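You operate a simulated robot arm through the tools that you are given. There is no shell and no other tool.

You are at the controls of a simulated robot arm. One attempt, no reset.

JOB
Shake off the yellow tray and dry it on warm air.
Fine: Shake it over the tank till the drops are off, stand it in the blue rack, set the fan knob, switch the fan on, wait for the green lamp and switch it off. Leave the other trays, the cradle and the tank's controls.

It is judged by the outcome, as a careful person would: the job done as asked, and still so three seconds after it is handed in. It fails if anything else is knocked over, pushed out of place, dropped, spilled or broken.

ROBOT AND FRAMES
A 6-joint arm with a two-finger parallel gripper, fixed in place. Base frame: the origin is on the floor under the middle of its stand, x ahead of it, y to its left, z up. Units: mm, degrees, N and s.
It reaches about 1347 mm from its shoulder. Its first joint turns from -166.0 to 166.0 degrees. Payload 3.91 kg.
The TCP is the grasp point between the finger pads, 30 mm short of the fingertips. In the tool frame z runs along the fingers and y along their closing line. Largest opening 110 mm; finger width 20, thickness 10; the body of the gripper, 48 by 112 mm, starts 55 mm behind the TCP.
Orientation is that of the tool frame in the base frame, as a unit quaternion [w, x, y, z]. With the fingers straight down and closing along the base's y, the tool's x points along the base's -x, its y along +y and its z along -z.

CONTROLS
- The arm moves only by the tool play_rows. Its argument "plan" is a list of rows, each an object of numbers (a shift or turn left out is 0, a gripper value left out holds the last): "tx", "ty", "tz": the shift along the tool's x, y, z in units of 40 mm (1.0 is 40 mm); "ax", "ay", "az": the turn, a rotation vector about the tool's x, y, z in units of 8 degrees (1.0 is 8 degrees); "fingers": the gripper command, from -1 (shut) to 1 (fully open), values between in proportion. In form: [{"tx": .., "ty": .., "tz": .., "ax": .., "ay": .., "az": .., "fingers": ..}, ...]. A call has 1 to 20 rows; each row shifts and turns the commanded pose from where the row before left it, along the tool's axes as they then stand. A call with a number of a shift or a turn outside -1 to 1 is refused whole. Rows are played at 5 a second. More than 50 mm and 8.6 degrees between two rows, or a gripper value outside its range, and nothing of the call is played. A pose out of reach is approached as far as the arm can. The call stops where the force on the tool passes 50 N (or 10 N more than at its start, if that is more) or the arm is blocked; 0.2 s more then pass. Each finger travels about 108 mm/s and halts on what it meets, pressing with about 38 N; the grip force reading is that of the motor and also rises with nothing between the fingers. The clock runs only during rows and for 0.2 s after the last one: add rows that do not move to give the fingers time. It gives the time, the measured TCP pose, the force on the tool (base axes), the opening and the grip force at its end, in the units of the frame above (readings bear some noise), with the torque about the TCP (base axes, N m) and any sound that the robot's microphone picked up.
- Cameras (640 x 400 px; columns grow to the right, rows downward): "scene" is fixed at [399.6, 650.9, 1532.9]; the picture's right is [-0.91, -0.42, 0.00], its down [-0.24, 0.52, -0.82] and it looks along [0.34, -0.74, -0.57] (base axes); focal length 295 px, centre (320, 200). "wrist" rides on the gripper at [72, 17, -103] in the tool frame; the picture's right is [-0.23, 0.97, 0.00], its down [-0.76, -0.18, -0.62] and it looks along [-0.61, -0.14, 0.78] (tool axes); focal length 222 px, centre (320, 200). There is no depth. A picture from a camera that has moved, and an enlarged one, comes with that camera's place and axes in the base frame and with its lens.
- snapshot(camera): a new picture of that camera. The clock stands still meanwhile.
- zoom(camera, box): a new picture of the part [left, top, right, bottom] of that camera's present view, enlarged. The clock stands still meanwhile.
- finish_job(): hands the job in; it is judged then, once.

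Places have to be worked out from the pictures, the camera data and where the tool is seen. Open the gripper and draw the arm clear of the work before you hand the job in, unless the task says otherwise.

The tools are called after "Emit:" by a JSON object that holds its "fn" and its "kwargs". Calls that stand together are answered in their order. play_rows: Moves the arm, as the interface text tells. Its arguments: {"type":"object","properties":{"plan":{"type":"array"}},"required":["plan"]} The other tools are called the same way: snapshot (camera) takes a picture; zoom (camera, box) takes an enlarged picture of a part of a camera's view; finish_job () hands the job in.

At the start:

```text
t: 0.0
eef_pos: [597.6, 2.0, 1278.9]
ee_rot: [0.0, 0.0, 1.0, 0.0]
wrist_force: [0.4, 0.2, -0.6]
moment: [0.01, 0.03, 0.0]
finger_gap: 109.9
finger_force: 0.0
```

scene: 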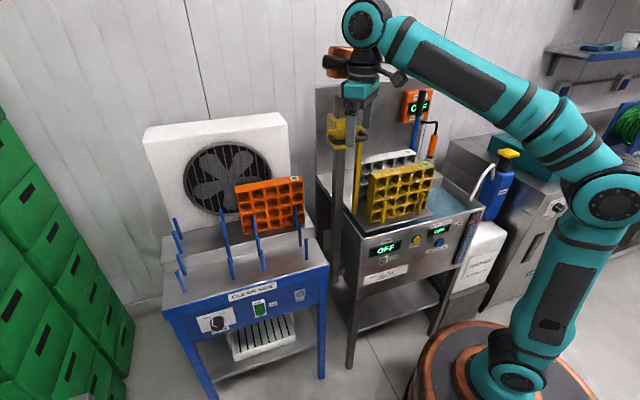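
wrist: 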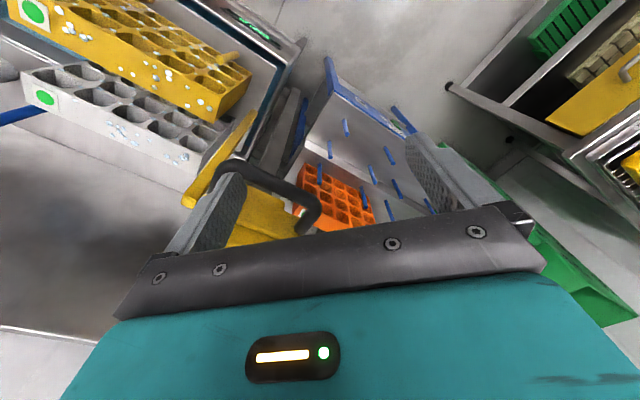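

I start by looking closely at the scene: the tank with yellow and grey trays, the rack with the fan, and the controls.

Emit:
{"fn": "zoom", "kwargs": {"camera": "scene", "box": [300, 70, 520, 290]}}

Emit:
{"fn": "zoom", "kwargs": {"camera": "scene", "box": [140, 100, 340, 300]}}

Emit:
{"fn": "zoom", "kwargs": {"camera": "scene", "box": [180, 270, 340, 370]}}

Emit:
{"fn": "snapshot", "kwargs": {"camera": "wrist"}}

```text
1.82 times, centred on (410, 180) of scene
camera zoom: at [399.6, 650.9, 1532.9], right [-0.91, -0.42, 0.0], down [-0.24, 0.52, -0.82], along [0.34, -0.74, -0.57], focal length 536 px, centre (156, 236)
```

zoom: 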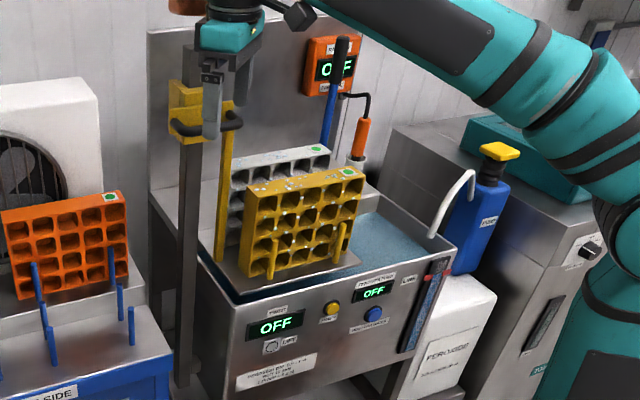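

```text
2.00 times, centred on (240, 200) of scene
camera zoom: at [399.6, 650.9, 1532.9], right [-0.91, -0.42, 0.0], down [-0.24, 0.52, -0.82], along [0.34, -0.74, -0.57], focal length 590 px, centre (480, 200)
```

zoom: 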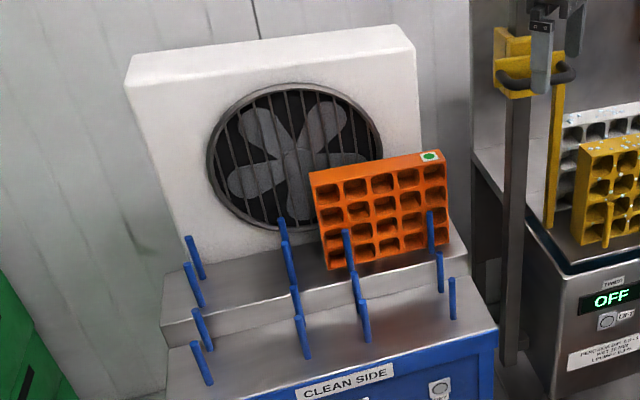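

```text
4.00 times, centred on (260, 320) of scene
camera zoom: at [399.6, 650.9, 1532.9], right [-0.91, -0.42, 0.0], down [-0.24, 0.52, -0.82], along [0.34, -0.74, -0.57], focal length 1180 px, centre (560, -280)
```

zoom: 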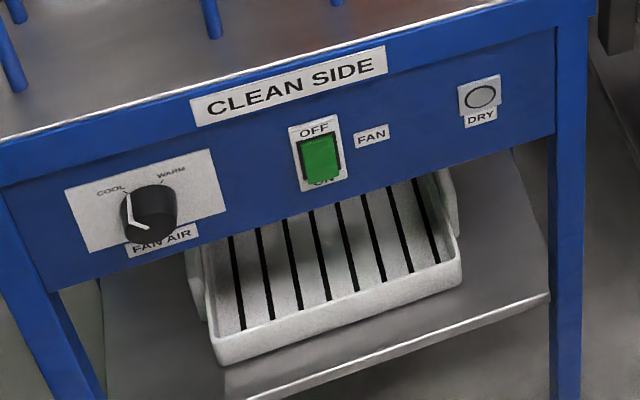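

```text
taken
camera wrist: at [524.9, 19.9, 1383.4], right [0.23, 0.97, 0.0], down [0.76, -0.18, 0.62], along [0.61, -0.14, -0.78], focal length 222 px, centre (320, 200)
```

wrist: 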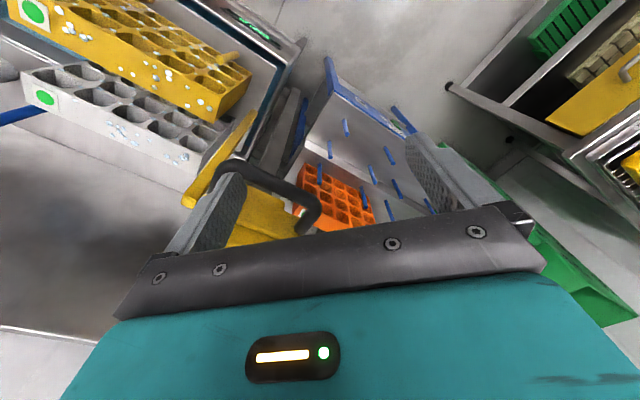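

The yellow tray's label triangulates to about (444,-284,1067), and the tray runs roughly 43° in the base xy toward (596,-140). I'll back off in -x, turn the tool to line up with the tray, and look at it from its label end.

Emit:
{"fn": "play_rows", "kwargs": {"plan": [{"tx": 1}, {"tx": 1}, {"tx": 1}, {"tx": 1}, {"az": -1}, {"az": -1}, {"az": -1}, {"az": -1}, {"az": -1}, {"az": -0.4}, {"tx": 0.6, "ty": -0.6}, {"tx": 0.6, "ty": -0.6}, {"tx": 0.6, "ty": -0.6}, {"tx": 0.6, "ty": -0.6}]}}

Emit:
{"fn": "snapshot", "kwargs": {"camera": "wrist"}}

Emit:
{"fn": "snapshot", "kwargs": {"camera": "scene"}}

```text
t: 3.0
eef_pos: [434.7, -134.2, 1279.6]
ee_rot: [0.0, -0.368, 0.93, 0.0]
wrist_force: [0.3, 0.6, 0.2]
moment: [-0.01, 0.0, 0.01]
finger_gap: 110.0
finger_force: 0.1
```

```text
taken
camera wrist: at [369.1, -169.9, 1384.2], right [-0.5, 0.87, 0.0], down [0.68, 0.39, 0.62], along [0.54, 0.31, -0.78], focal length 222 px, centre (320, 200)
```

wrist: 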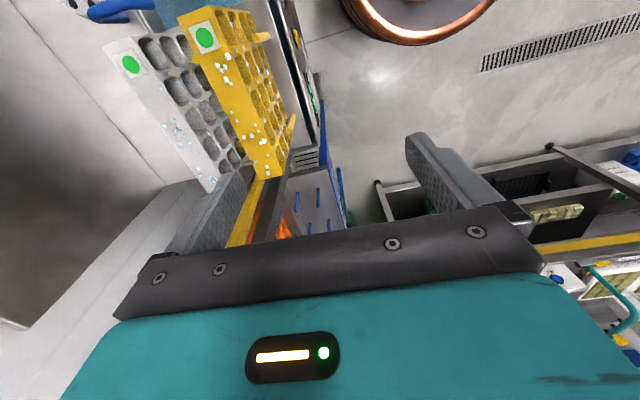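

```text
taken
```

scene: 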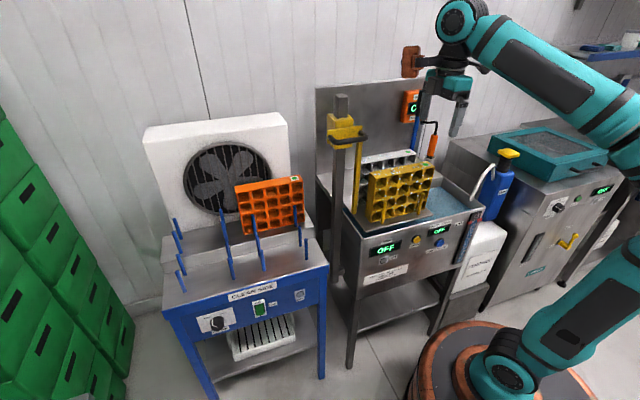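

The tool now lines up with the tray's length. I zoom in on both trays and on other features to get their edges precisely.

Emit:
{"fn": "zoom", "kwargs": {"camera": "wrist", "box": [90, 0, 350, 200]}}

Emit:
{"fn": "zoom", "kwargs": {"camera": "scene", "box": [310, 80, 490, 260]}}

Emit:
{"fn": "zoom", "kwargs": {"camera": "scene", "box": [340, 150, 450, 240]}}

```text
2.00 times, centred on (220, 100) of wrist
camera zoom: at [369.1, -169.9, 1384.2], right [-0.5, 0.87, 0.0], down [0.68, 0.39, 0.62], along [0.54, 0.31, -0.78], focal length 444 px, centre (520, 400)
```

zoom: 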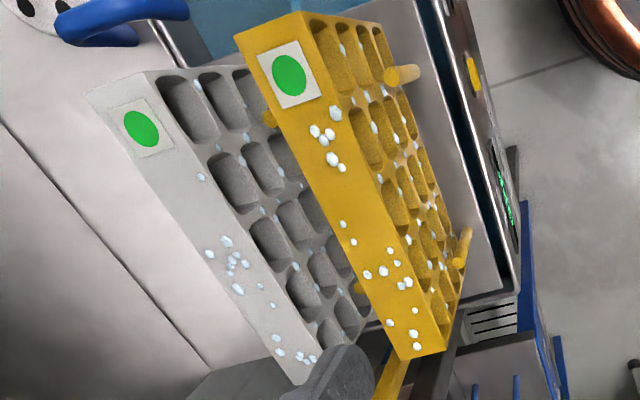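

```text
2.22 times, centred on (400, 170) of scene
camera zoom: at [399.6, 650.9, 1532.9], right [-0.91, -0.42, 0.0], down [-0.24, 0.52, -0.82], along [0.34, -0.74, -0.57], focal length 656 px, centre (142, 267)
```

zoom: 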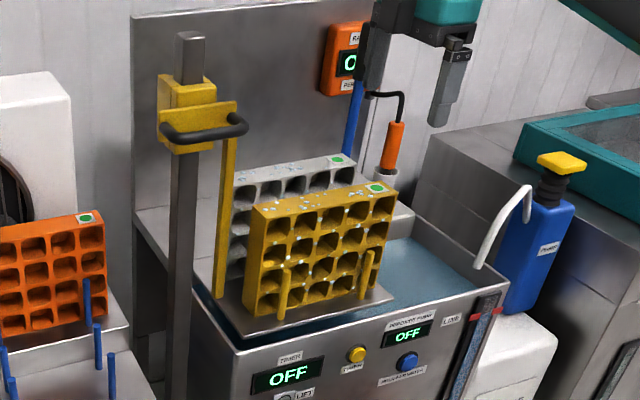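

```text
4.44 times, centred on (395, 195) of scene
camera zoom: at [399.6, 650.9, 1532.9], right [-0.91, -0.42, 0.0], down [-0.24, 0.52, -0.82], along [0.34, -0.74, -0.57], focal length 1311 px, centre (-13, 222)
```

zoom: 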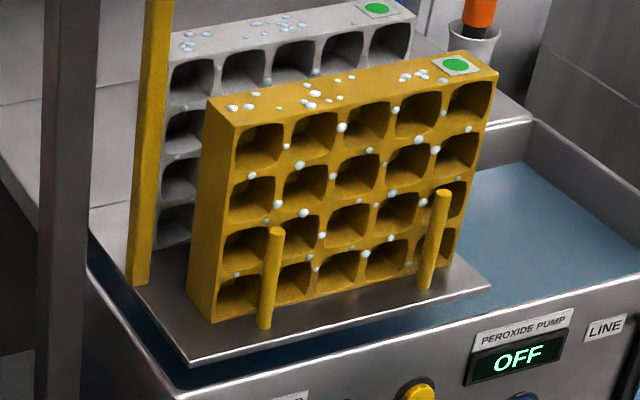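

The top of the yellow tray is about 220 × 40 mm, centred near (509,-215) with yaw about 44°. There is a gap of about 55 mm to the grey tray. Before touching it I move across to look at the rack, staying well away from the hoist post at about (660,-60).

Emit:
{"fn": "play_rows", "kwargs": {"plan": [{"tx": -0.9, "ty": 0.63, "tz": -0.1}, {"tx": -0.9, "ty": 0.63, "tz": -0.1}, {"tx": -0.9, "ty": 0.63, "tz": -0.1}, {"tx": -0.9, "ty": 0.63, "tz": -0.1}, {"tx": -0.9, "ty": 0.63, "tz": -0.1}, {}]}}

Emit:
{"fn": "snapshot", "kwargs": {"camera": "wrist"}}

Emit:
{"fn": "zoom", "kwargs": {"camera": "scene", "box": [150, 160, 330, 300]}}

```text
t: 4.4
eef_pos: [479.1, 81.4, 1299.8]
ee_rot: [0.0, -0.368, 0.93, 0.0]
wrist_force: [-0.2, -0.5, -0.5]
moment: [0.0, 0.03, 0.0]
finger_gap: 109.7
finger_force: 0.0
```

```text
taken
camera wrist: at [414.8, 45.0, 1403.5], right [-0.5, 0.87, 0.0], down [0.68, 0.39, 0.62], along [0.54, 0.31, -0.78], focal length 222 px, centre (320, 200)
```

wrist: 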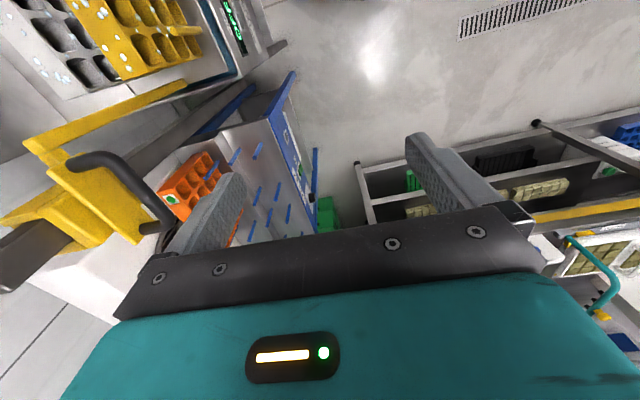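

```text
2.86 times, centred on (240, 230) of scene
camera zoom: at [399.6, 650.9, 1532.9], right [-0.91, -0.42, 0.0], down [-0.24, 0.52, -0.82], along [0.34, -0.74, -0.57], focal length 843 px, centre (549, 114)
```

zoom: 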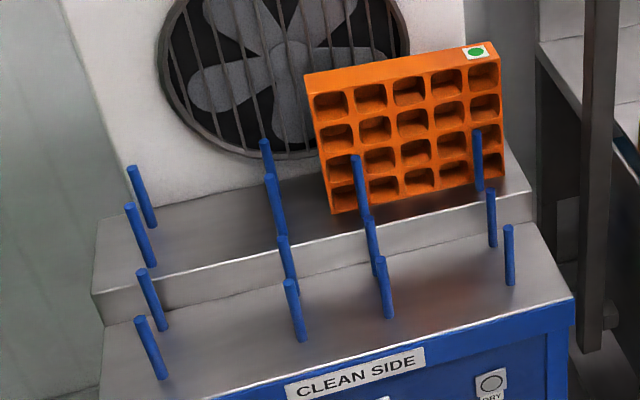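

The rack has two shelves with four slots. The orange tray is in the upper-right one, and the other three are empty. I move over the front of the rack for a clearer view of the pegs and the fan.

Emit:
{"fn": "play_rows", "kwargs": {"plan": [{"tx": -0.953, "ty": -0.33}, {"tx": -0.953, "ty": -0.33}, {"tx": -0.953, "ty": -0.33}, {"tx": -0.953, "ty": -0.33}, {"tx": -0.953, "ty": -0.33}, {"tx": -0.953, "ty": -0.33}, {}]}}

Emit:
{"fn": "snapshot", "kwargs": {"camera": "wrist"}}

```text
t: 6.0
eef_pos: [692.8, 179.6, 1278.5]
ee_rot: [0.002, -0.368, 0.93, 0.0]
wrist_force: [-0.3, -0.6, -0.7]
moment: [0.02, 0.0, -0.01]
finger_gap: 110.1
finger_force: 0.1
out of reach, approached as far as the arm can: row 5, 6
```

```text
taken
camera wrist: at [627.7, 142.1, 1382.0], right [-0.5, 0.87, 0.0], down [0.67, 0.39, 0.63], along [0.54, 0.31, -0.78], focal length 222 px, centre (320, 200)
```

wrist: 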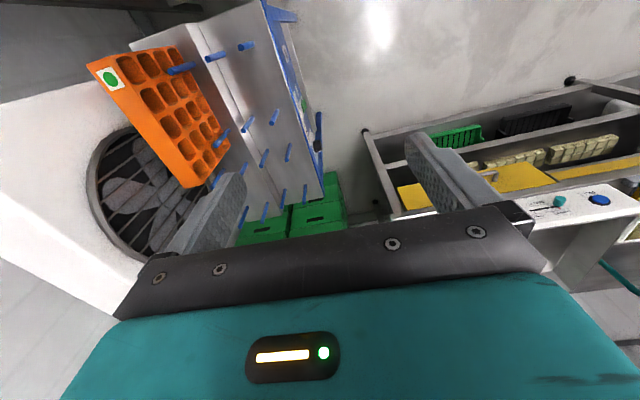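

The orange tray's label works out to about (841,-100,1010). I zoom in on the peg field in both views to locate the slots.

Emit:
{"fn": "zoom", "kwargs": {"camera": "wrist", "box": [80, 0, 340, 240]}}

Emit:
{"fn": "zoom", "kwargs": {"camera": "scene", "box": [170, 200, 320, 300]}}

```text
1.67 times, centred on (210, 120) of wrist
camera zoom: at [627.7, 142.1, 1382.0], right [-0.5, 0.87, 0.0], down [0.67, 0.39, 0.63], along [0.54, 0.31, -0.78], focal length 370 px, centre (503, 333)
```

zoom: 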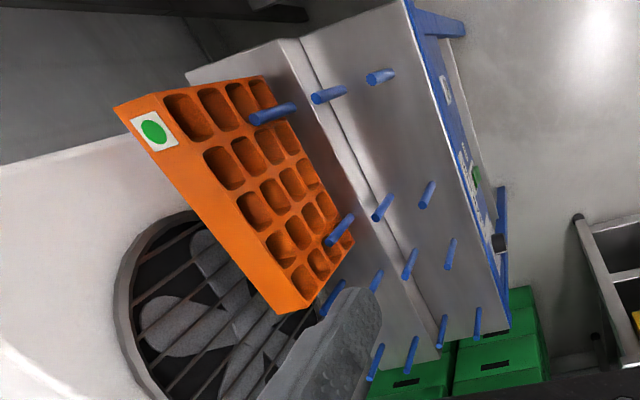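

```text
4.00 times, centred on (245, 250) of scene
camera zoom: at [399.6, 650.9, 1532.9], right [-0.91, -0.42, 0.0], down [-0.24, 0.52, -0.82], along [0.34, -0.74, -0.57], focal length 1180 px, centre (620, 0)
```

zoom: 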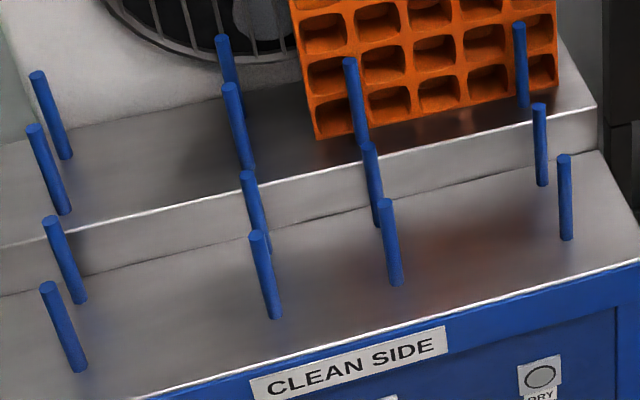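

The pegs resolve well. The lower-right slot is centred near (808,62), with the shelf at about z=808 and peg tips at about 895. The left slots look beyond the arm's reach, so this is the slot to use. I check how the arm itself lies relative to the hoist post.

Emit:
{"fn": "snapshot", "kwargs": {"camera": "scene"}}

Emit:
{"fn": "zoom", "kwargs": {"camera": "scene", "box": [180, 280, 320, 350]}}

```text
taken
```

scene: 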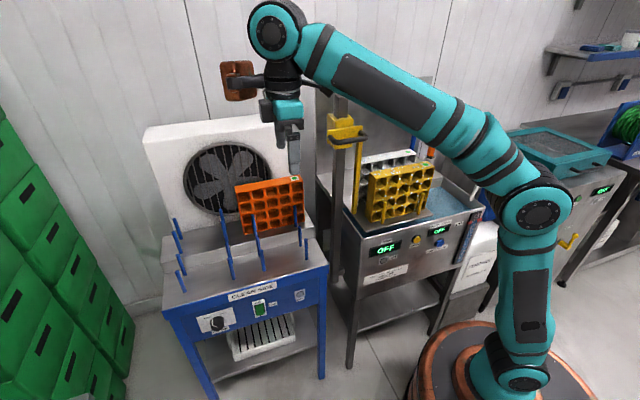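

```text
4.57 times, centred on (250, 315) of scene
camera zoom: at [399.6, 650.9, 1532.9], right [-0.91, -0.42, 0.0], down [-0.24, 0.52, -0.82], along [0.34, -0.74, -0.57], focal length 1349 px, centre (640, -326)
```

zoom: 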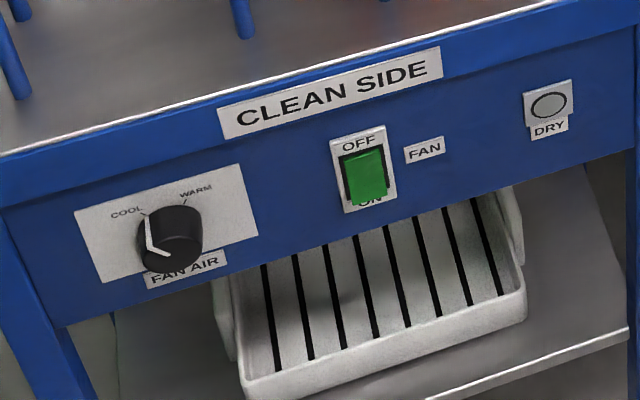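

The forearm passes on the near (+y) side of the hoist. Before carrying the tray I make a dry run with the empty gripper: down to z≈1080 in front of the rack, then part of the way toward the lower-right slot. This tests the reach and the clearance from the hoist hook.

Emit:
{"fn": "play_rows", "kwargs": {"plan": [{"tz": 1}, {"tz": 1}, {"tz": 1}, {"tz": 1}, {"tz": 1}, {"ty": -1}, {"ty": -1}, {}]}}

Emit:
{"fn": "snapshot", "kwargs": {"camera": "wrist"}}

Emit:
{"fn": "snapshot", "kwargs": {"camera": "scene"}}

```text
t: 7.8
eef_pos: [747.9, 117.4, 1078.2]
ee_rot: [0.0, -0.368, 0.93, -0.001]
wrist_force: [-0.1, -0.5, 0.7]
moment: [-0.02, -0.02, 0.0]
finger_gap: 110.0
finger_force: 0.0
```

```text
taken
camera wrist: at [683.7, 82.0, 1182.2], right [-0.5, 0.87, 0.0], down [0.68, 0.39, 0.62], along [0.54, 0.31, -0.78], focal length 222 px, centre (320, 200)
```

wrist: 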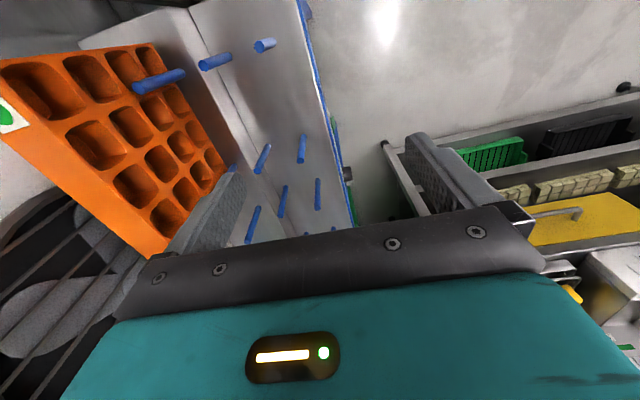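

```text
taken
```

scene: 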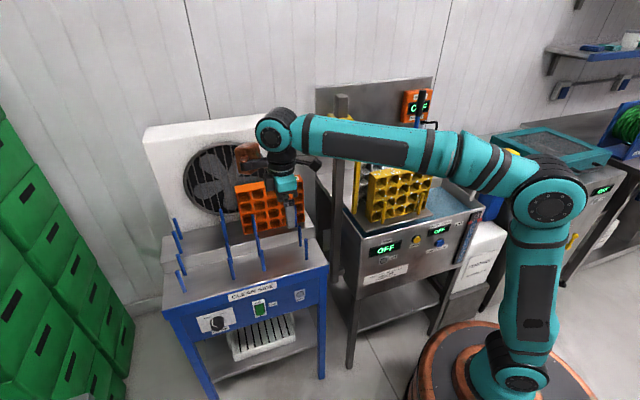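

Reach at this height is fine. I zoom the wrist view here to refine the peg positions from a second, lower viewpoint.

Emit:
{"fn": "zoom", "kwargs": {"camera": "wrist", "box": [100, 0, 360, 160]}}

Emit:
{"fn": "zoom", "kwargs": {"camera": "wrist", "box": [200, 100, 400, 250]}}

Emit:
{"fn": "zoom", "kwargs": {"camera": "scene", "box": [220, 80, 380, 240]}}

```text
2.46 times, centred on (230, 80) of wrist
camera zoom: at [683.7, 82.0, 1182.2], right [-0.5, 0.87, 0.0], down [0.68, 0.39, 0.62], along [0.54, 0.31, -0.78], focal length 547 px, centre (542, 495)
```

zoom: 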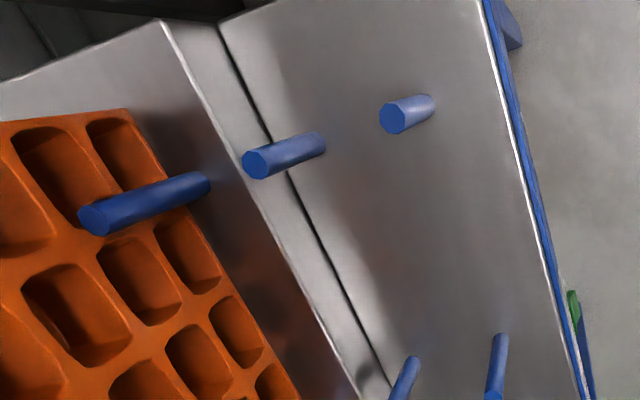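

```text
2.67 times, centred on (300, 175) of wrist
camera zoom: at [683.7, 82.0, 1182.2], right [-0.5, 0.87, 0.0], down [0.68, 0.39, 0.62], along [0.54, 0.31, -0.78], focal length 592 px, centre (373, 267)
```

zoom: 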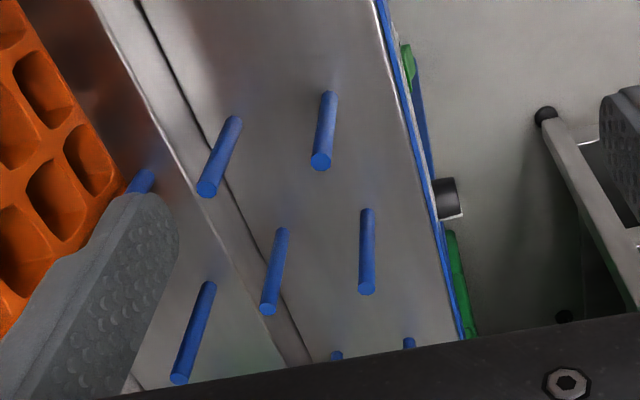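

```text
2.50 times, centred on (300, 160) of scene
camera zoom: at [399.6, 650.9, 1532.9], right [-0.91, -0.42, 0.0], down [-0.24, 0.52, -0.82], along [0.34, -0.74, -0.57], focal length 738 px, centre (370, 300)
```

zoom: 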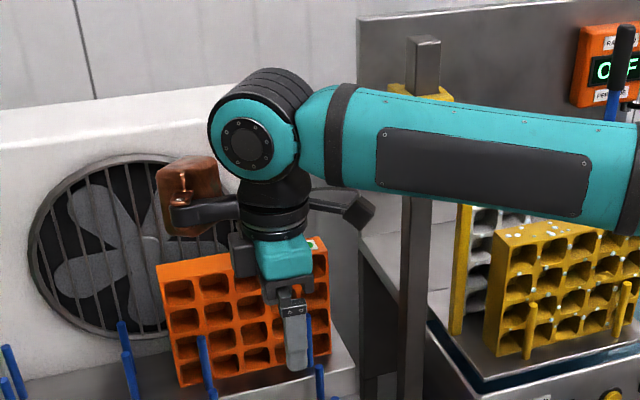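

Refined slot estimate: centre (809,61), yaw about 45°, shelf z≈797, peg tips ≈890. I go back by the same safe path toward the yellow tray.

Emit:
{"fn": "play_rows", "kwargs": {"plan": [{"ty": 1}, {"ty": 1}, {"tz": -1}, {"tz": -1}, {"tz": -1}, {"tz": -1}, {"tz": -1}, {"tx": 0.92, "ty": 0.32}, {"tx": 0.92, "ty": 0.32}, {"tx": 0.92, "ty": 0.32}, {"tx": 0.92, "ty": 0.32}, {"tx": 0.92, "ty": 0.32}, {"tx": 0.92, "ty": 0.32}, {"tx": 0.9, "ty": -0.63}, {"tx": 0.9, "ty": -0.63}, {"tx": 0.9, "ty": -0.63}, {"tx": 0.9, "ty": -0.63}, {"tx": 0.9, "ty": -0.63}, {"az": -0.17}]}}

Emit:
{"fn": "snapshot", "kwargs": {"camera": "wrist"}}

```text
t: 11.8
eef_pos: [431.9, -132.3, 1280.6]
ee_rot: [0.0, -0.379, 0.925, 0.0]
wrist_force: [0.3, 0.1, 0.5]
moment: [-0.01, 0.01, 0.01]
finger_gap: 109.9
finger_force: 0.0
```

```text
taken
camera wrist: at [369.3, -169.3, 1383.9], right [-0.52, 0.85, 0.0], down [0.67, 0.41, 0.62], along [0.53, 0.33, -0.78], focal length 222 px, centre (320, 200)
```

wrist: 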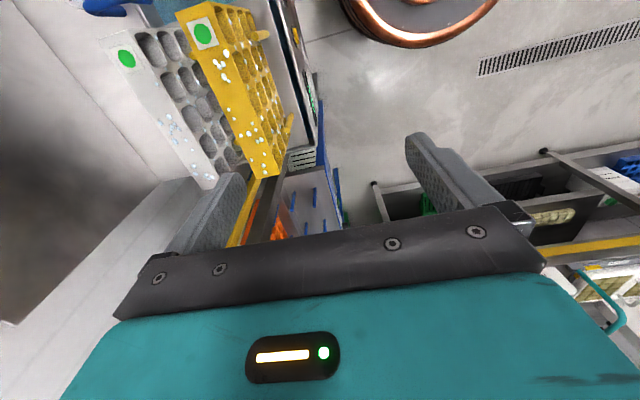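

Now I move sideways over the tray centre, about (507,-216), and come down to z≈1180 for a closer look before grasping.

Emit:
{"fn": "play_rows", "kwargs": {"plan": [{"tx": 0.04, "ty": -0.94}, {"tx": 0.04, "ty": -0.94}, {"tx": 0.04, "ty": -0.94}, {"tz": 0.85}, {"tz": 0.85}, {"tz": 0.8}, {}]}}

Emit:
{"fn": "snapshot", "kwargs": {"camera": "wrist"}}

Emit:
{"fn": "zoom", "kwargs": {"camera": "scene", "box": [300, 60, 480, 260]}}

```text
t: 13.4
eef_pos: [510.7, -215.4, 1177.6]
ee_rot: [0.0, -0.379, 0.925, 0.0]
wrist_force: [-0.2, 0.5, -0.3]
moment: [0.0, 0.0, 0.02]
finger_gap: 110.1
finger_force: 0.1
```

```text
taken
camera wrist: at [447.3, -252.2, 1282.1], right [-0.52, 0.85, 0.0], down [0.67, 0.41, 0.62], along [0.53, 0.32, -0.78], focal length 222 px, centre (320, 200)
```

wrist: 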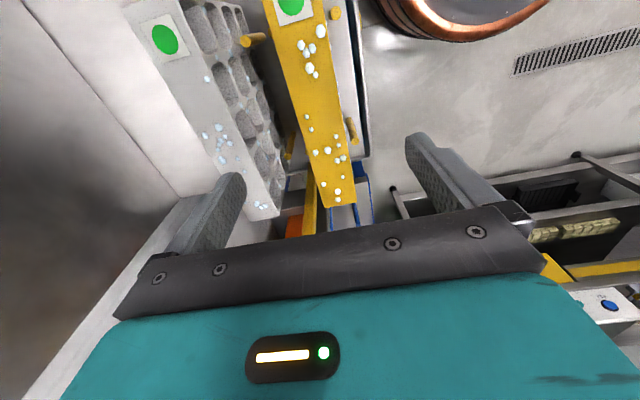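

```text
2.00 times, centred on (390, 160) of scene
camera zoom: at [399.6, 650.9, 1532.9], right [-0.91, -0.42, 0.0], down [-0.24, 0.52, -0.82], along [0.34, -0.74, -0.57], focal length 590 px, centre (180, 280)
```

zoom: 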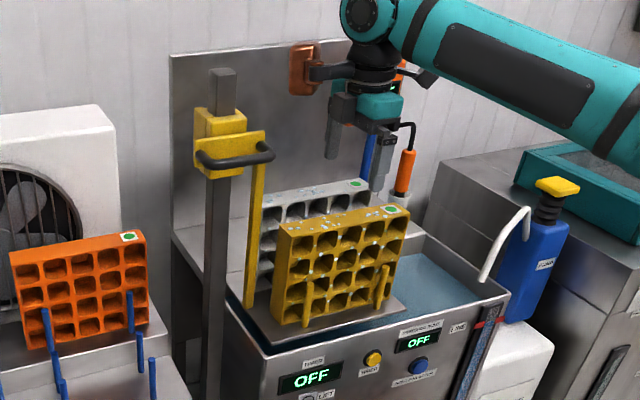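

The tray is right under the gripper line. I zoom in to compute the top-edge corners before descending.

Emit:
{"fn": "zoom", "kwargs": {"camera": "wrist", "box": [200, 0, 400, 240]}}

```text
1.67 times, centred on (300, 120) of wrist
camera zoom: at [447.3, -252.2, 1282.1], right [-0.52, 0.85, 0.0], down [0.67, 0.41, 0.62], along [0.53, 0.32, -0.78], focal length 370 px, centre (353, 333)
```

zoom: 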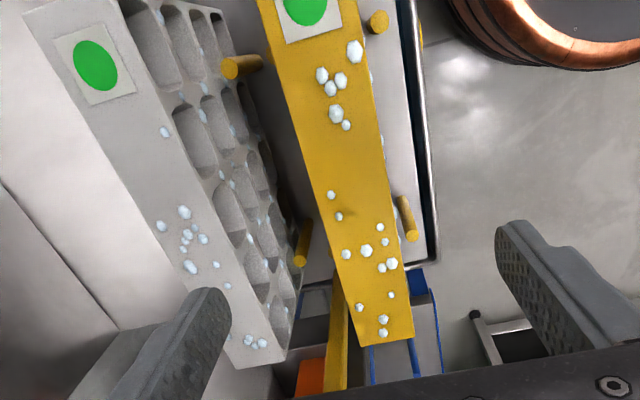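

The tray yaw is 45.0° and its centre about (508,-214,1072). I correct the yaw and sideways offset slightly, narrow the fingers to about 77 mm so they don't touch the grey tray, and go down to z≈1047.

Emit:
{"fn": "play_rows", "kwargs": {"plan": [{"az": -0.055, "ty": 0.07, "fingers": 0.4}, {}, {}, {"tz": 0.8}, {"tz": 0.8}, {"tz": 0.8}, {"tz": 0.5}, {"tz": 0.36}, {}]}}

Emit:
{"fn": "snapshot", "kwargs": {"camera": "wrist"}}

Emit:
{"fn": "zoom", "kwargs": {"camera": "scene", "box": [330, 100, 460, 240]}}

```text
t: 15.4
eef_pos: [508.3, -213.1, 1048.0]
ee_rot: [0.0, -0.383, 0.924, 0.0]
wrist_force: [0.7, 0.5, -0.1]
moment: [0.01, -0.03, -0.04]
finger_gap: 77.1
finger_force: 0.0
```

```text
taken
camera wrist: at [445.2, -251.3, 1152.5], right [-0.53, 0.85, 0.0], down [0.66, 0.41, 0.62], along [0.53, 0.33, -0.78], focal length 222 px, centre (320, 200)
```

wrist: 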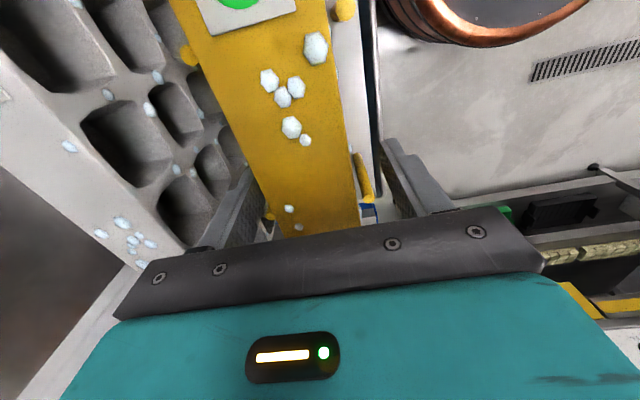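

```text
2.86 times, centred on (395, 170) of scene
camera zoom: at [399.6, 650.9, 1532.9], right [-0.91, -0.42, 0.0], down [-0.24, 0.52, -0.82], along [0.34, -0.74, -0.57], focal length 843 px, centre (106, 286)
```

zoom: 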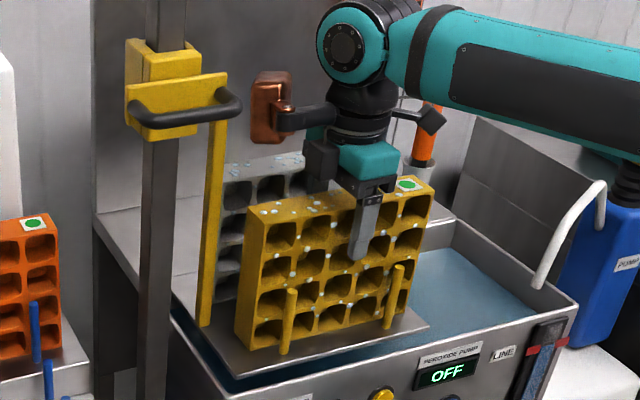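

The fingers straddle the tray with clearance on both sides. I close the grip.

Emit:
{"fn": "play_rows", "kwargs": {"plan": [{"fingers": -1}, {}, {}, {}, {}]}}

```text
t: 16.6
eef_pos: [507.3, -212.7, 1049.4]
ee_rot: [0.0, -0.382, 0.924, 0.0]
wrist_force: [0.7, 1.4, -0.8]
moment: [-0.01, 0.02, 0.0]
finger_gap: 41.8
finger_force: 38.1
```

It's gripped at 41.8 mm with 38 N. I lift slowly, straight up, by about 50 mm first and check the load.

Emit:
{"fn": "play_rows", "kwargs": {"plan": [{"tz": -0.3}, {"tz": -0.3}, {"tz": -0.3}, {"tz": -0.35}, {}]}}

Emit:
{"fn": "zoom", "kwargs": {"camera": "scene", "box": [330, 80, 460, 240]}}

```text
t: 17.8
eef_pos: [506.7, -214.1, 1098.4]
ee_rot: [0.0, -0.383, 0.924, 0.0]
wrist_force: [-0.5, 0.5, -2.6]
moment: [0.0, -0.02, -0.02]
finger_gap: 41.7
finger_force: 38.5
```

```text
2.50 times, centred on (395, 160) of scene
camera zoom: at [399.6, 650.9, 1532.9], right [-0.91, -0.42, 0.0], down [-0.24, 0.52, -0.82], along [0.34, -0.74, -0.57], focal length 738 px, centre (132, 300)
```

zoom: 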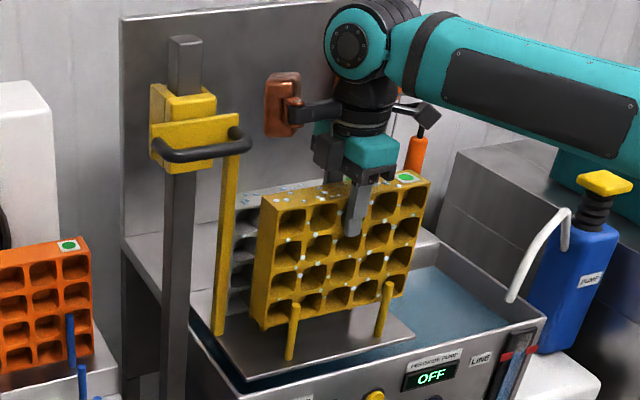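

The tray is up and weighs about 2.6 N. I raise it clear of the pegs and slide it 80 mm toward the middle of the tank, away from the hoist.

Emit:
{"fn": "play_rows", "kwargs": {"plan": [{"tz": -0.5}, {"tz": -0.5}, {"tz": -0.5}, {"tz": -0.5}, {"tx": 0.5}, {"tx": 0.5}, {"tx": 0.5}, {"tx": 0.5}, {}]}}

Emit:
{"fn": "snapshot", "kwargs": {"camera": "scene"}}

Emit:
{"fn": "snapshot", "kwargs": {"camera": "wrist"}}

```text
t: 19.8
eef_pos: [451.2, -270.6, 1178.4]
ee_rot: [0.0, -0.383, 0.924, 0.0]
wrist_force: [-0.7, 1.0, -1.3]
moment: [0.0, 0.02, -0.01]
finger_gap: 41.6
finger_force: 38.3
```

```text
taken
```

scene: 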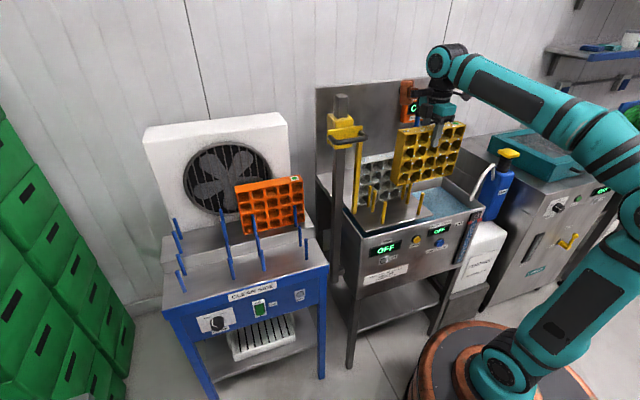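

```text
taken
camera wrist: at [389.2, -308.7, 1282.7], right [-0.53, 0.85, 0.0], down [0.66, 0.41, 0.62], along [0.53, 0.33, -0.78], focal length 222 px, centre (320, 200)
```

wrist: 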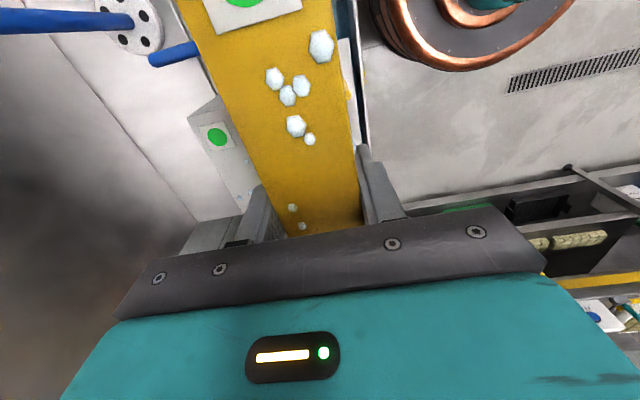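

Before shaking I check the blue rod at the back and the clearance around the tray.

Emit:
{"fn": "zoom", "kwargs": {"camera": "wrist", "box": [0, 0, 360, 200]}}

Emit:
{"fn": "zoom", "kwargs": {"camera": "scene", "box": [320, 60, 520, 240]}}

```text
1.78 times, centred on (180, 100) of wrist
camera zoom: at [389.2, -308.7, 1282.7], right [-0.53, 0.85, 0.0], down [0.66, 0.41, 0.62], along [0.53, 0.33, -0.78], focal length 395 px, centre (569, 378)
```

zoom: 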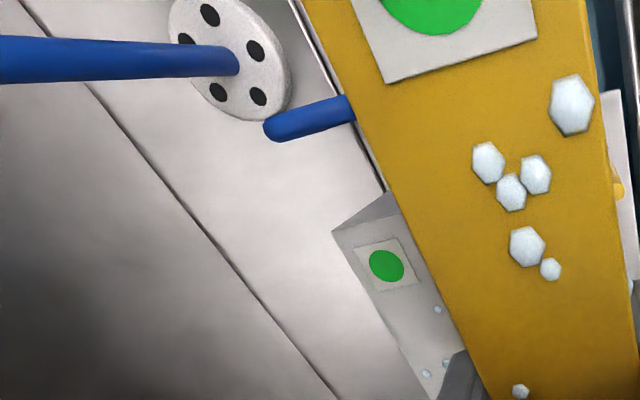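

```text
2.22 times, centred on (420, 150) of scene
camera zoom: at [399.6, 650.9, 1532.9], right [-0.91, -0.42, 0.0], down [-0.24, 0.52, -0.82], along [0.34, -0.74, -0.57], focal length 656 px, centre (98, 311)
```

zoom: 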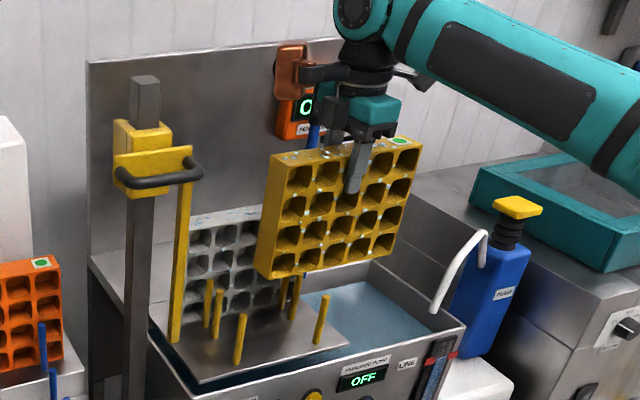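

Everything around is well clear; the rod stands about 240 mm behind. I shake the tray up and down over the tank.

Emit:
{"fn": "play_rows", "kwargs": {"plan": [{"tz": -1}, {"tz": 1}, {"tz": -1}, {"tz": 1}, {"tz": -1}, {"tz": 1}, {"tz": -1}, {"tz": 1}, {"tz": -1}, {"tz": 1}, {}]}}

Emit:
{"fn": "zoom", "kwargs": {"camera": "wrist", "box": [150, 0, 400, 240]}}

Emit:
{"fn": "zoom", "kwargs": {"camera": "scene", "box": [380, 100, 480, 200]}}

```text
t: 22.2
eef_pos: [451.9, -271.4, 1178.7]
ee_rot: [0.0, -0.383, 0.924, 0.0]
wrist_force: [0.6, -0.4, -0.9]
moment: [-0.02, -0.01, 0.01]
finger_gap: 41.8
finger_force: 38.4
```

```text
1.67 times, centred on (275, 120) of wrist
camera zoom: at [387.7, -309.1, 1282.0], right [-0.53, 0.85, 0.0], down [0.66, 0.41, 0.62], along [0.53, 0.33, -0.78], focal length 370 px, centre (395, 333)
```

zoom: 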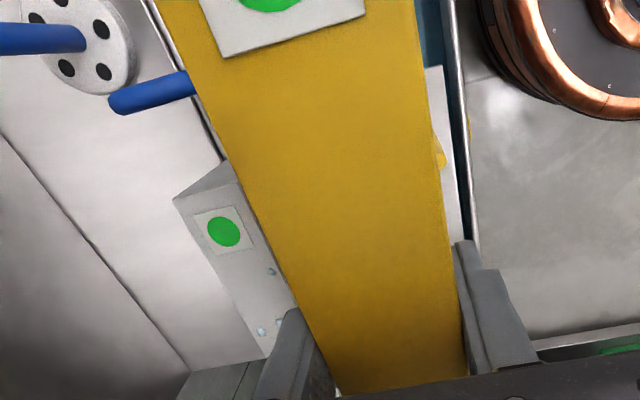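

```text
4.00 times, centred on (430, 150) of scene
camera zoom: at [399.6, 650.9, 1532.9], right [-0.91, -0.42, 0.0], down [-0.24, 0.52, -0.82], along [0.34, -0.74, -0.57], focal length 1180 px, centre (-120, 400)
```

zoom: 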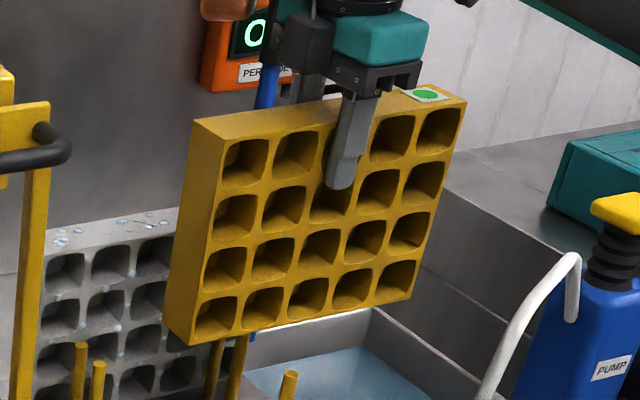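

No drops are left on the top or front. I can't see the back or underside, so I give a second short shake and look again.

Emit:
{"fn": "play_rows", "kwargs": {"plan": [{"tz": -1}, {"tz": 1}, {"tz": -1}, {"tz": 1}, {"tz": -1}, {"tz": 1}, {"ty": 0.5}, {"ty": -0.5}, {"ty": 0.5}, {"ty": -0.5}, {}, {}, {}]}}

Emit:
{"fn": "zoom", "kwargs": {"camera": "wrist", "box": [150, 0, 400, 240]}}

Emit:
{"fn": "zoom", "kwargs": {"camera": "scene", "box": [320, 80, 520, 280]}}

```text
t: 25.0
eef_pos: [453.4, -271.1, 1178.9]
ee_rot: [0.0, -0.383, 0.924, 0.0]
wrist_force: [-0.1, -0.4, -2.2]
moment: [0.0, -0.01, 0.0]
finger_gap: 41.5
finger_force: 37.9
```

```text
1.67 times, centred on (275, 120) of wrist
camera zoom: at [390.5, -309.0, 1283.2], right [-0.53, 0.85, 0.0], down [0.66, 0.41, 0.62], along [0.53, 0.33, -0.78], focal length 370 px, centre (395, 333)
```

zoom: 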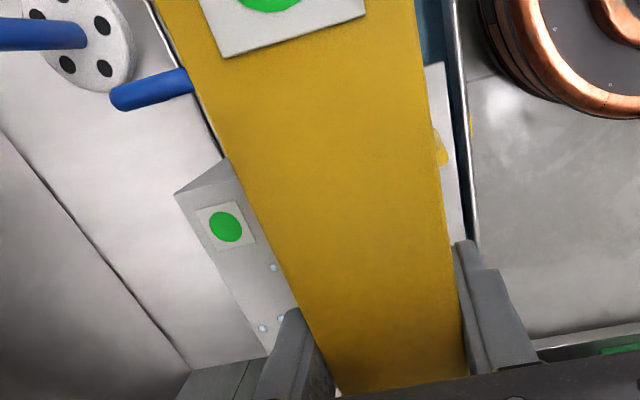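

```text
2.00 times, centred on (420, 180) of scene
camera zoom: at [399.6, 650.9, 1532.9], right [-0.91, -0.42, 0.0], down [-0.24, 0.52, -0.82], along [0.34, -0.74, -0.57], focal length 590 px, centre (120, 240)
```

zoom: 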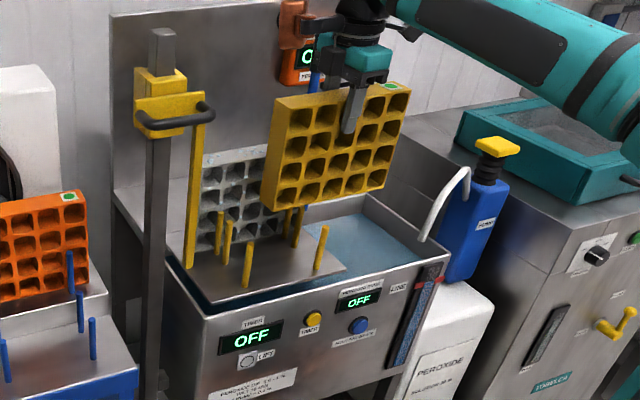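

All the drops are off. I bring the tray out to the front, clear of the hoist handle, then carry it along toward the rack at this height.

Emit:
{"fn": "play_rows", "kwargs": {"plan": [{"ty": 0.7}, {"ty": 0.7}, {"ty": 0.7}, {"ty": 0.7}, {"ty": 0.7}, {"ty": 0.7}, {"ty": 0.4}, {"tx": -0.7}, {"tx": -0.7}, {"tx": -0.7}, {"tx": -0.7}, {"tx": -0.7}, {"tx": -0.7}, {}]}}

Emit:
{"fn": "snapshot", "kwargs": {"camera": "scene"}}

```text
t: 28.0
eef_pos: [442.9, -21.3, 1178.8]
ee_rot: [0.0, -0.383, 0.924, 0.0]
wrist_force: [0.4, 0.1, -1.6]
moment: [-0.02, 0.01, 0.01]
finger_gap: 41.7
finger_force: 38.3
```

```text
taken
```

scene: 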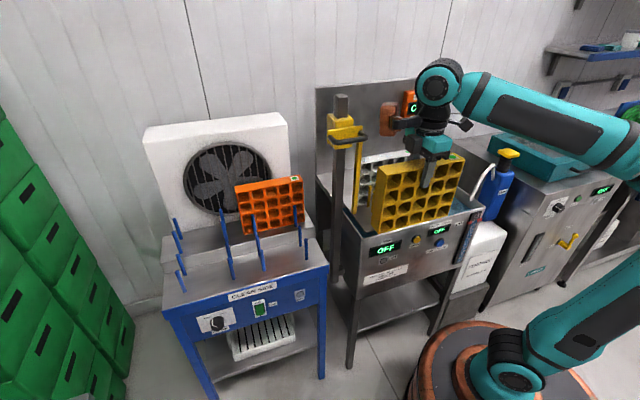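

The tray is in front of the tank, in a clear plane (n≈-328). I continue along to line up with the slot.

Emit:
{"fn": "play_rows", "kwargs": {"plan": [{"tx": -0.7}, {"tx": -0.75}, {"tx": -0.75}, {"tx": -0.75}, {"tx": -0.75}, {"tx": -0.75}, {"tx": -0.75}, {"tx": -0.75}, {"tx": -0.75}, {"tx": -0.7}, {"tx": -0.55}, {}]}}

Emit:
{"fn": "snapshot", "kwargs": {"camera": "scene"}}

Emit:
{"fn": "snapshot", "kwargs": {"camera": "wrist"}}

```text
t: 30.6
eef_pos: [664.0, 202.3, 1179.0]
ee_rot: [0.0, -0.383, 0.924, 0.0]
wrist_force: [-0.4, 0.1, -1.8]
moment: [0.02, -0.02, -0.03]
finger_gap: 41.7
finger_force: 37.9
```

```text
taken
```

scene: 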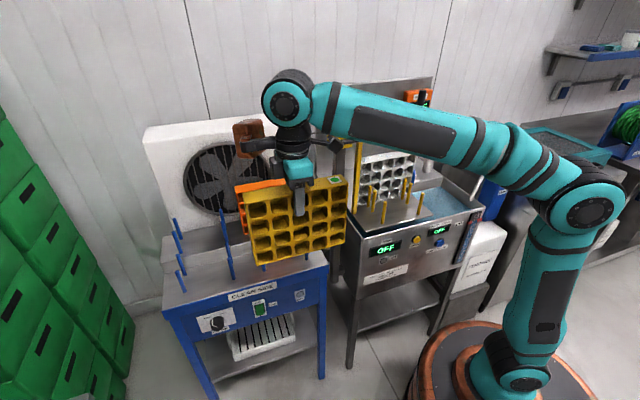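

```text
taken
camera wrist: at [601.0, 164.7, 1283.7], right [-0.53, 0.85, 0.0], down [0.66, 0.41, 0.62], along [0.53, 0.33, -0.78], focal length 222 px, centre (320, 200)
```

wrist: 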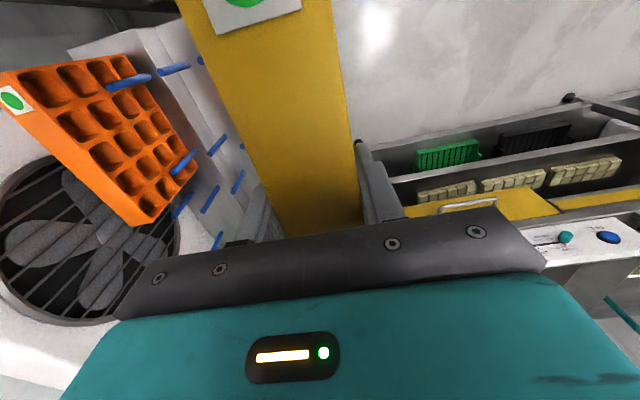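

Aligned with the slot. I lower to z≈1120, leaving the tray bottom about 80 mm above the peg tips, and move in over the slot.

Emit:
{"fn": "play_rows", "kwargs": {"plan": [{"tz": 0.5}, {"tz": 0.5}, {"tz": 0.475}, {"ty": -0.6, "tx": -0.08}, {"ty": -0.6}, {"ty": -0.6}, {"ty": -0.6}, {"ty": -0.6}, {"ty": -0.6}, {}]}}

Emit:
{"fn": "snapshot", "kwargs": {"camera": "scene"}}

Emit:
{"fn": "snapshot", "kwargs": {"camera": "wrist"}}

```text
t: 32.8
eef_pos: [769.3, 104.0, 1118.9]
ee_rot: [0.0, -0.382, 0.924, 0.001]
wrist_force: [-0.1, 0.0, -2.4]
moment: [0.01, 0.0, 0.0]
finger_gap: 41.6
finger_force: 38.1
```

```text
taken
```

scene: 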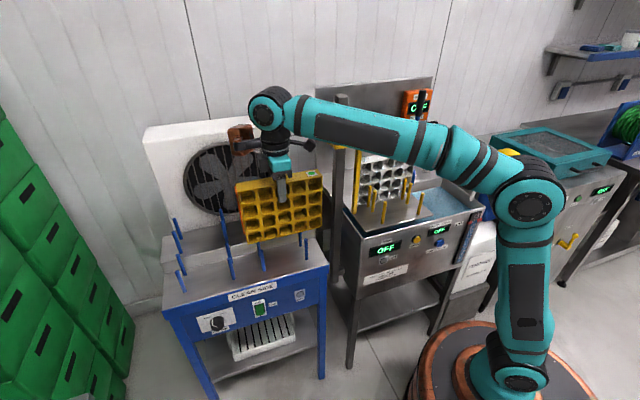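

```text
taken
camera wrist: at [706.8, 65.7, 1222.7], right [-0.53, 0.85, 0.0], down [0.66, 0.41, 0.62], along [0.53, 0.33, -0.78], focal length 222 px, centre (320, 200)
```

wrist: 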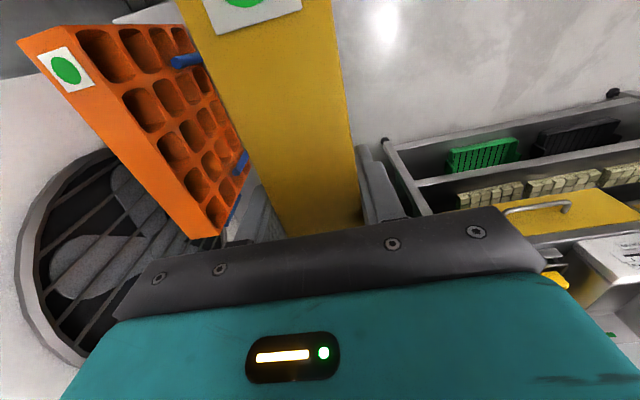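

I'm 59 mm short of the slot centreline. I move the rest of the way at this height and check.

Emit:
{"fn": "play_rows", "kwargs": {"plan": [{"ty": -0.5, "tx": 0.04}, {"ty": -0.5}, {"ty": -0.465}, {}]}}

Emit:
{"fn": "zoom", "kwargs": {"camera": "scene", "box": [200, 60, 400, 300]}}

Emit:
{"fn": "snapshot", "kwargs": {"camera": "wrist"}}

```text
t: 33.8
eef_pos: [809.8, 63.1, 1117.6]
ee_rot: [0.0, -0.382, 0.924, 0.0]
wrist_force: [-0.1, 0.9, -1.7]
moment: [-0.01, -0.04, -0.01]
finger_gap: 41.9
finger_force: 38.0
```

```text
1.67 times, centred on (300, 180) of scene
camera zoom: at [399.6, 650.9, 1532.9], right [-0.91, -0.42, 0.0], down [-0.24, 0.52, -0.82], along [0.34, -0.74, -0.57], focal length 492 px, centre (353, 233)
```

zoom: 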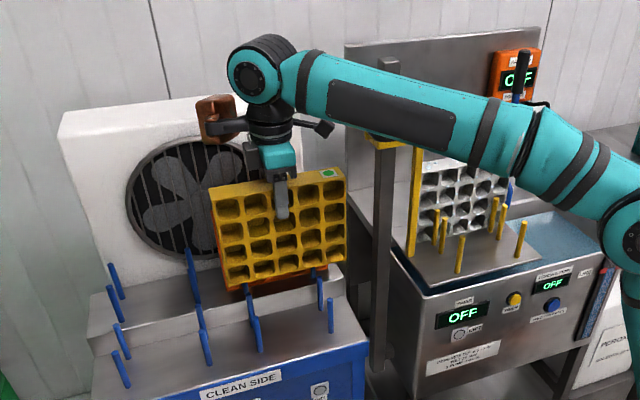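

```text
taken
camera wrist: at [746.9, 24.8, 1221.9], right [-0.53, 0.85, 0.0], down [0.66, 0.41, 0.62], along [0.53, 0.33, -0.78], focal length 222 px, centre (320, 200)
```

wrist: 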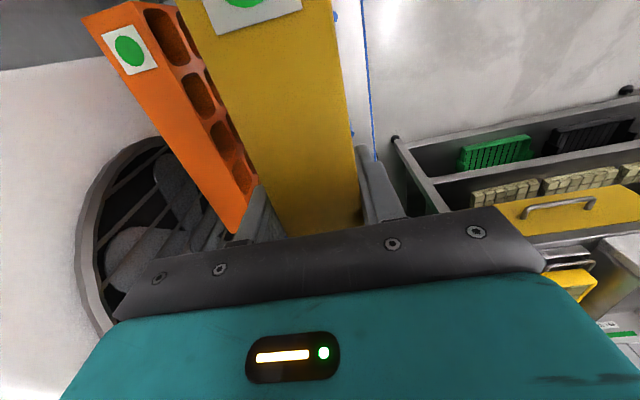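

The tray is over the slot (n≈-528). The forearm should clear the hoist handle by about 25 mm on the way down. I shift 10 mm further from the hoist for extra margin, lower to just above the peg tips, and inspect.

Emit:
{"fn": "play_rows", "kwargs": {"plan": [{"tx": -0.25}, {"tz": 0.4}, {"tz": 0.5}, {"tz": 0.5}, {}]}}

Emit:
{"fn": "zoom", "kwargs": {"camera": "scene", "box": [210, 150, 350, 290]}}

Emit:
{"fn": "zoom", "kwargs": {"camera": "scene", "box": [240, 70, 440, 210]}}

Emit:
{"fn": "snapshot", "kwargs": {"camera": "wrist"}}

```text
t: 35.0
eef_pos: [816.6, 69.1, 1062.0]
ee_rot: [0.0, -0.382, 0.924, 0.001]
wrist_force: [0.7, 0.5, -1.0]
moment: [-0.02, -0.03, -0.03]
finger_gap: 41.5
finger_force: 37.7
```

```text
2.86 times, centred on (280, 220) of scene
camera zoom: at [399.6, 650.9, 1532.9], right [-0.91, -0.42, 0.0], down [-0.24, 0.52, -0.82], along [0.34, -0.74, -0.57], focal length 843 px, centre (434, 143)
```

zoom: 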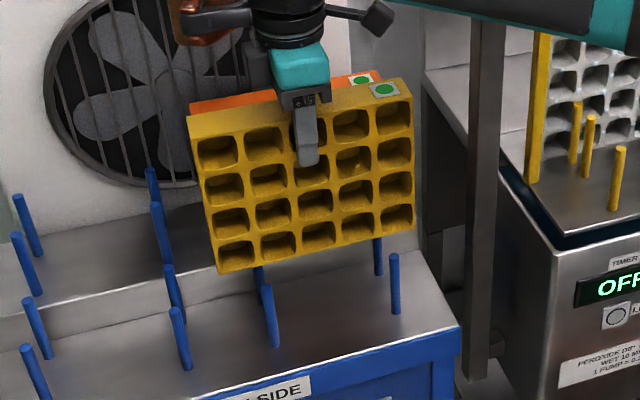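

```text
2.86 times, centred on (340, 140) of scene
camera zoom: at [399.6, 650.9, 1532.9], right [-0.91, -0.42, 0.0], down [-0.24, 0.52, -0.82], along [0.34, -0.74, -0.57], focal length 843 px, centre (263, 371)
```

zoom: 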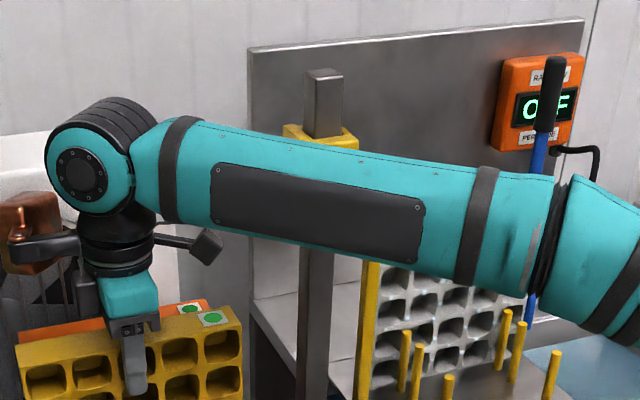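

```text
taken
camera wrist: at [753.6, 31.0, 1166.7], right [-0.53, 0.85, 0.0], down [0.66, 0.41, 0.62], along [0.53, 0.33, -0.78], focal length 222 px, centre (320, 200)
```

wrist: 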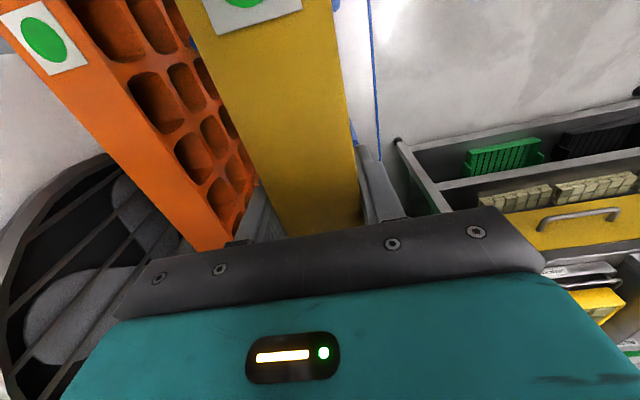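

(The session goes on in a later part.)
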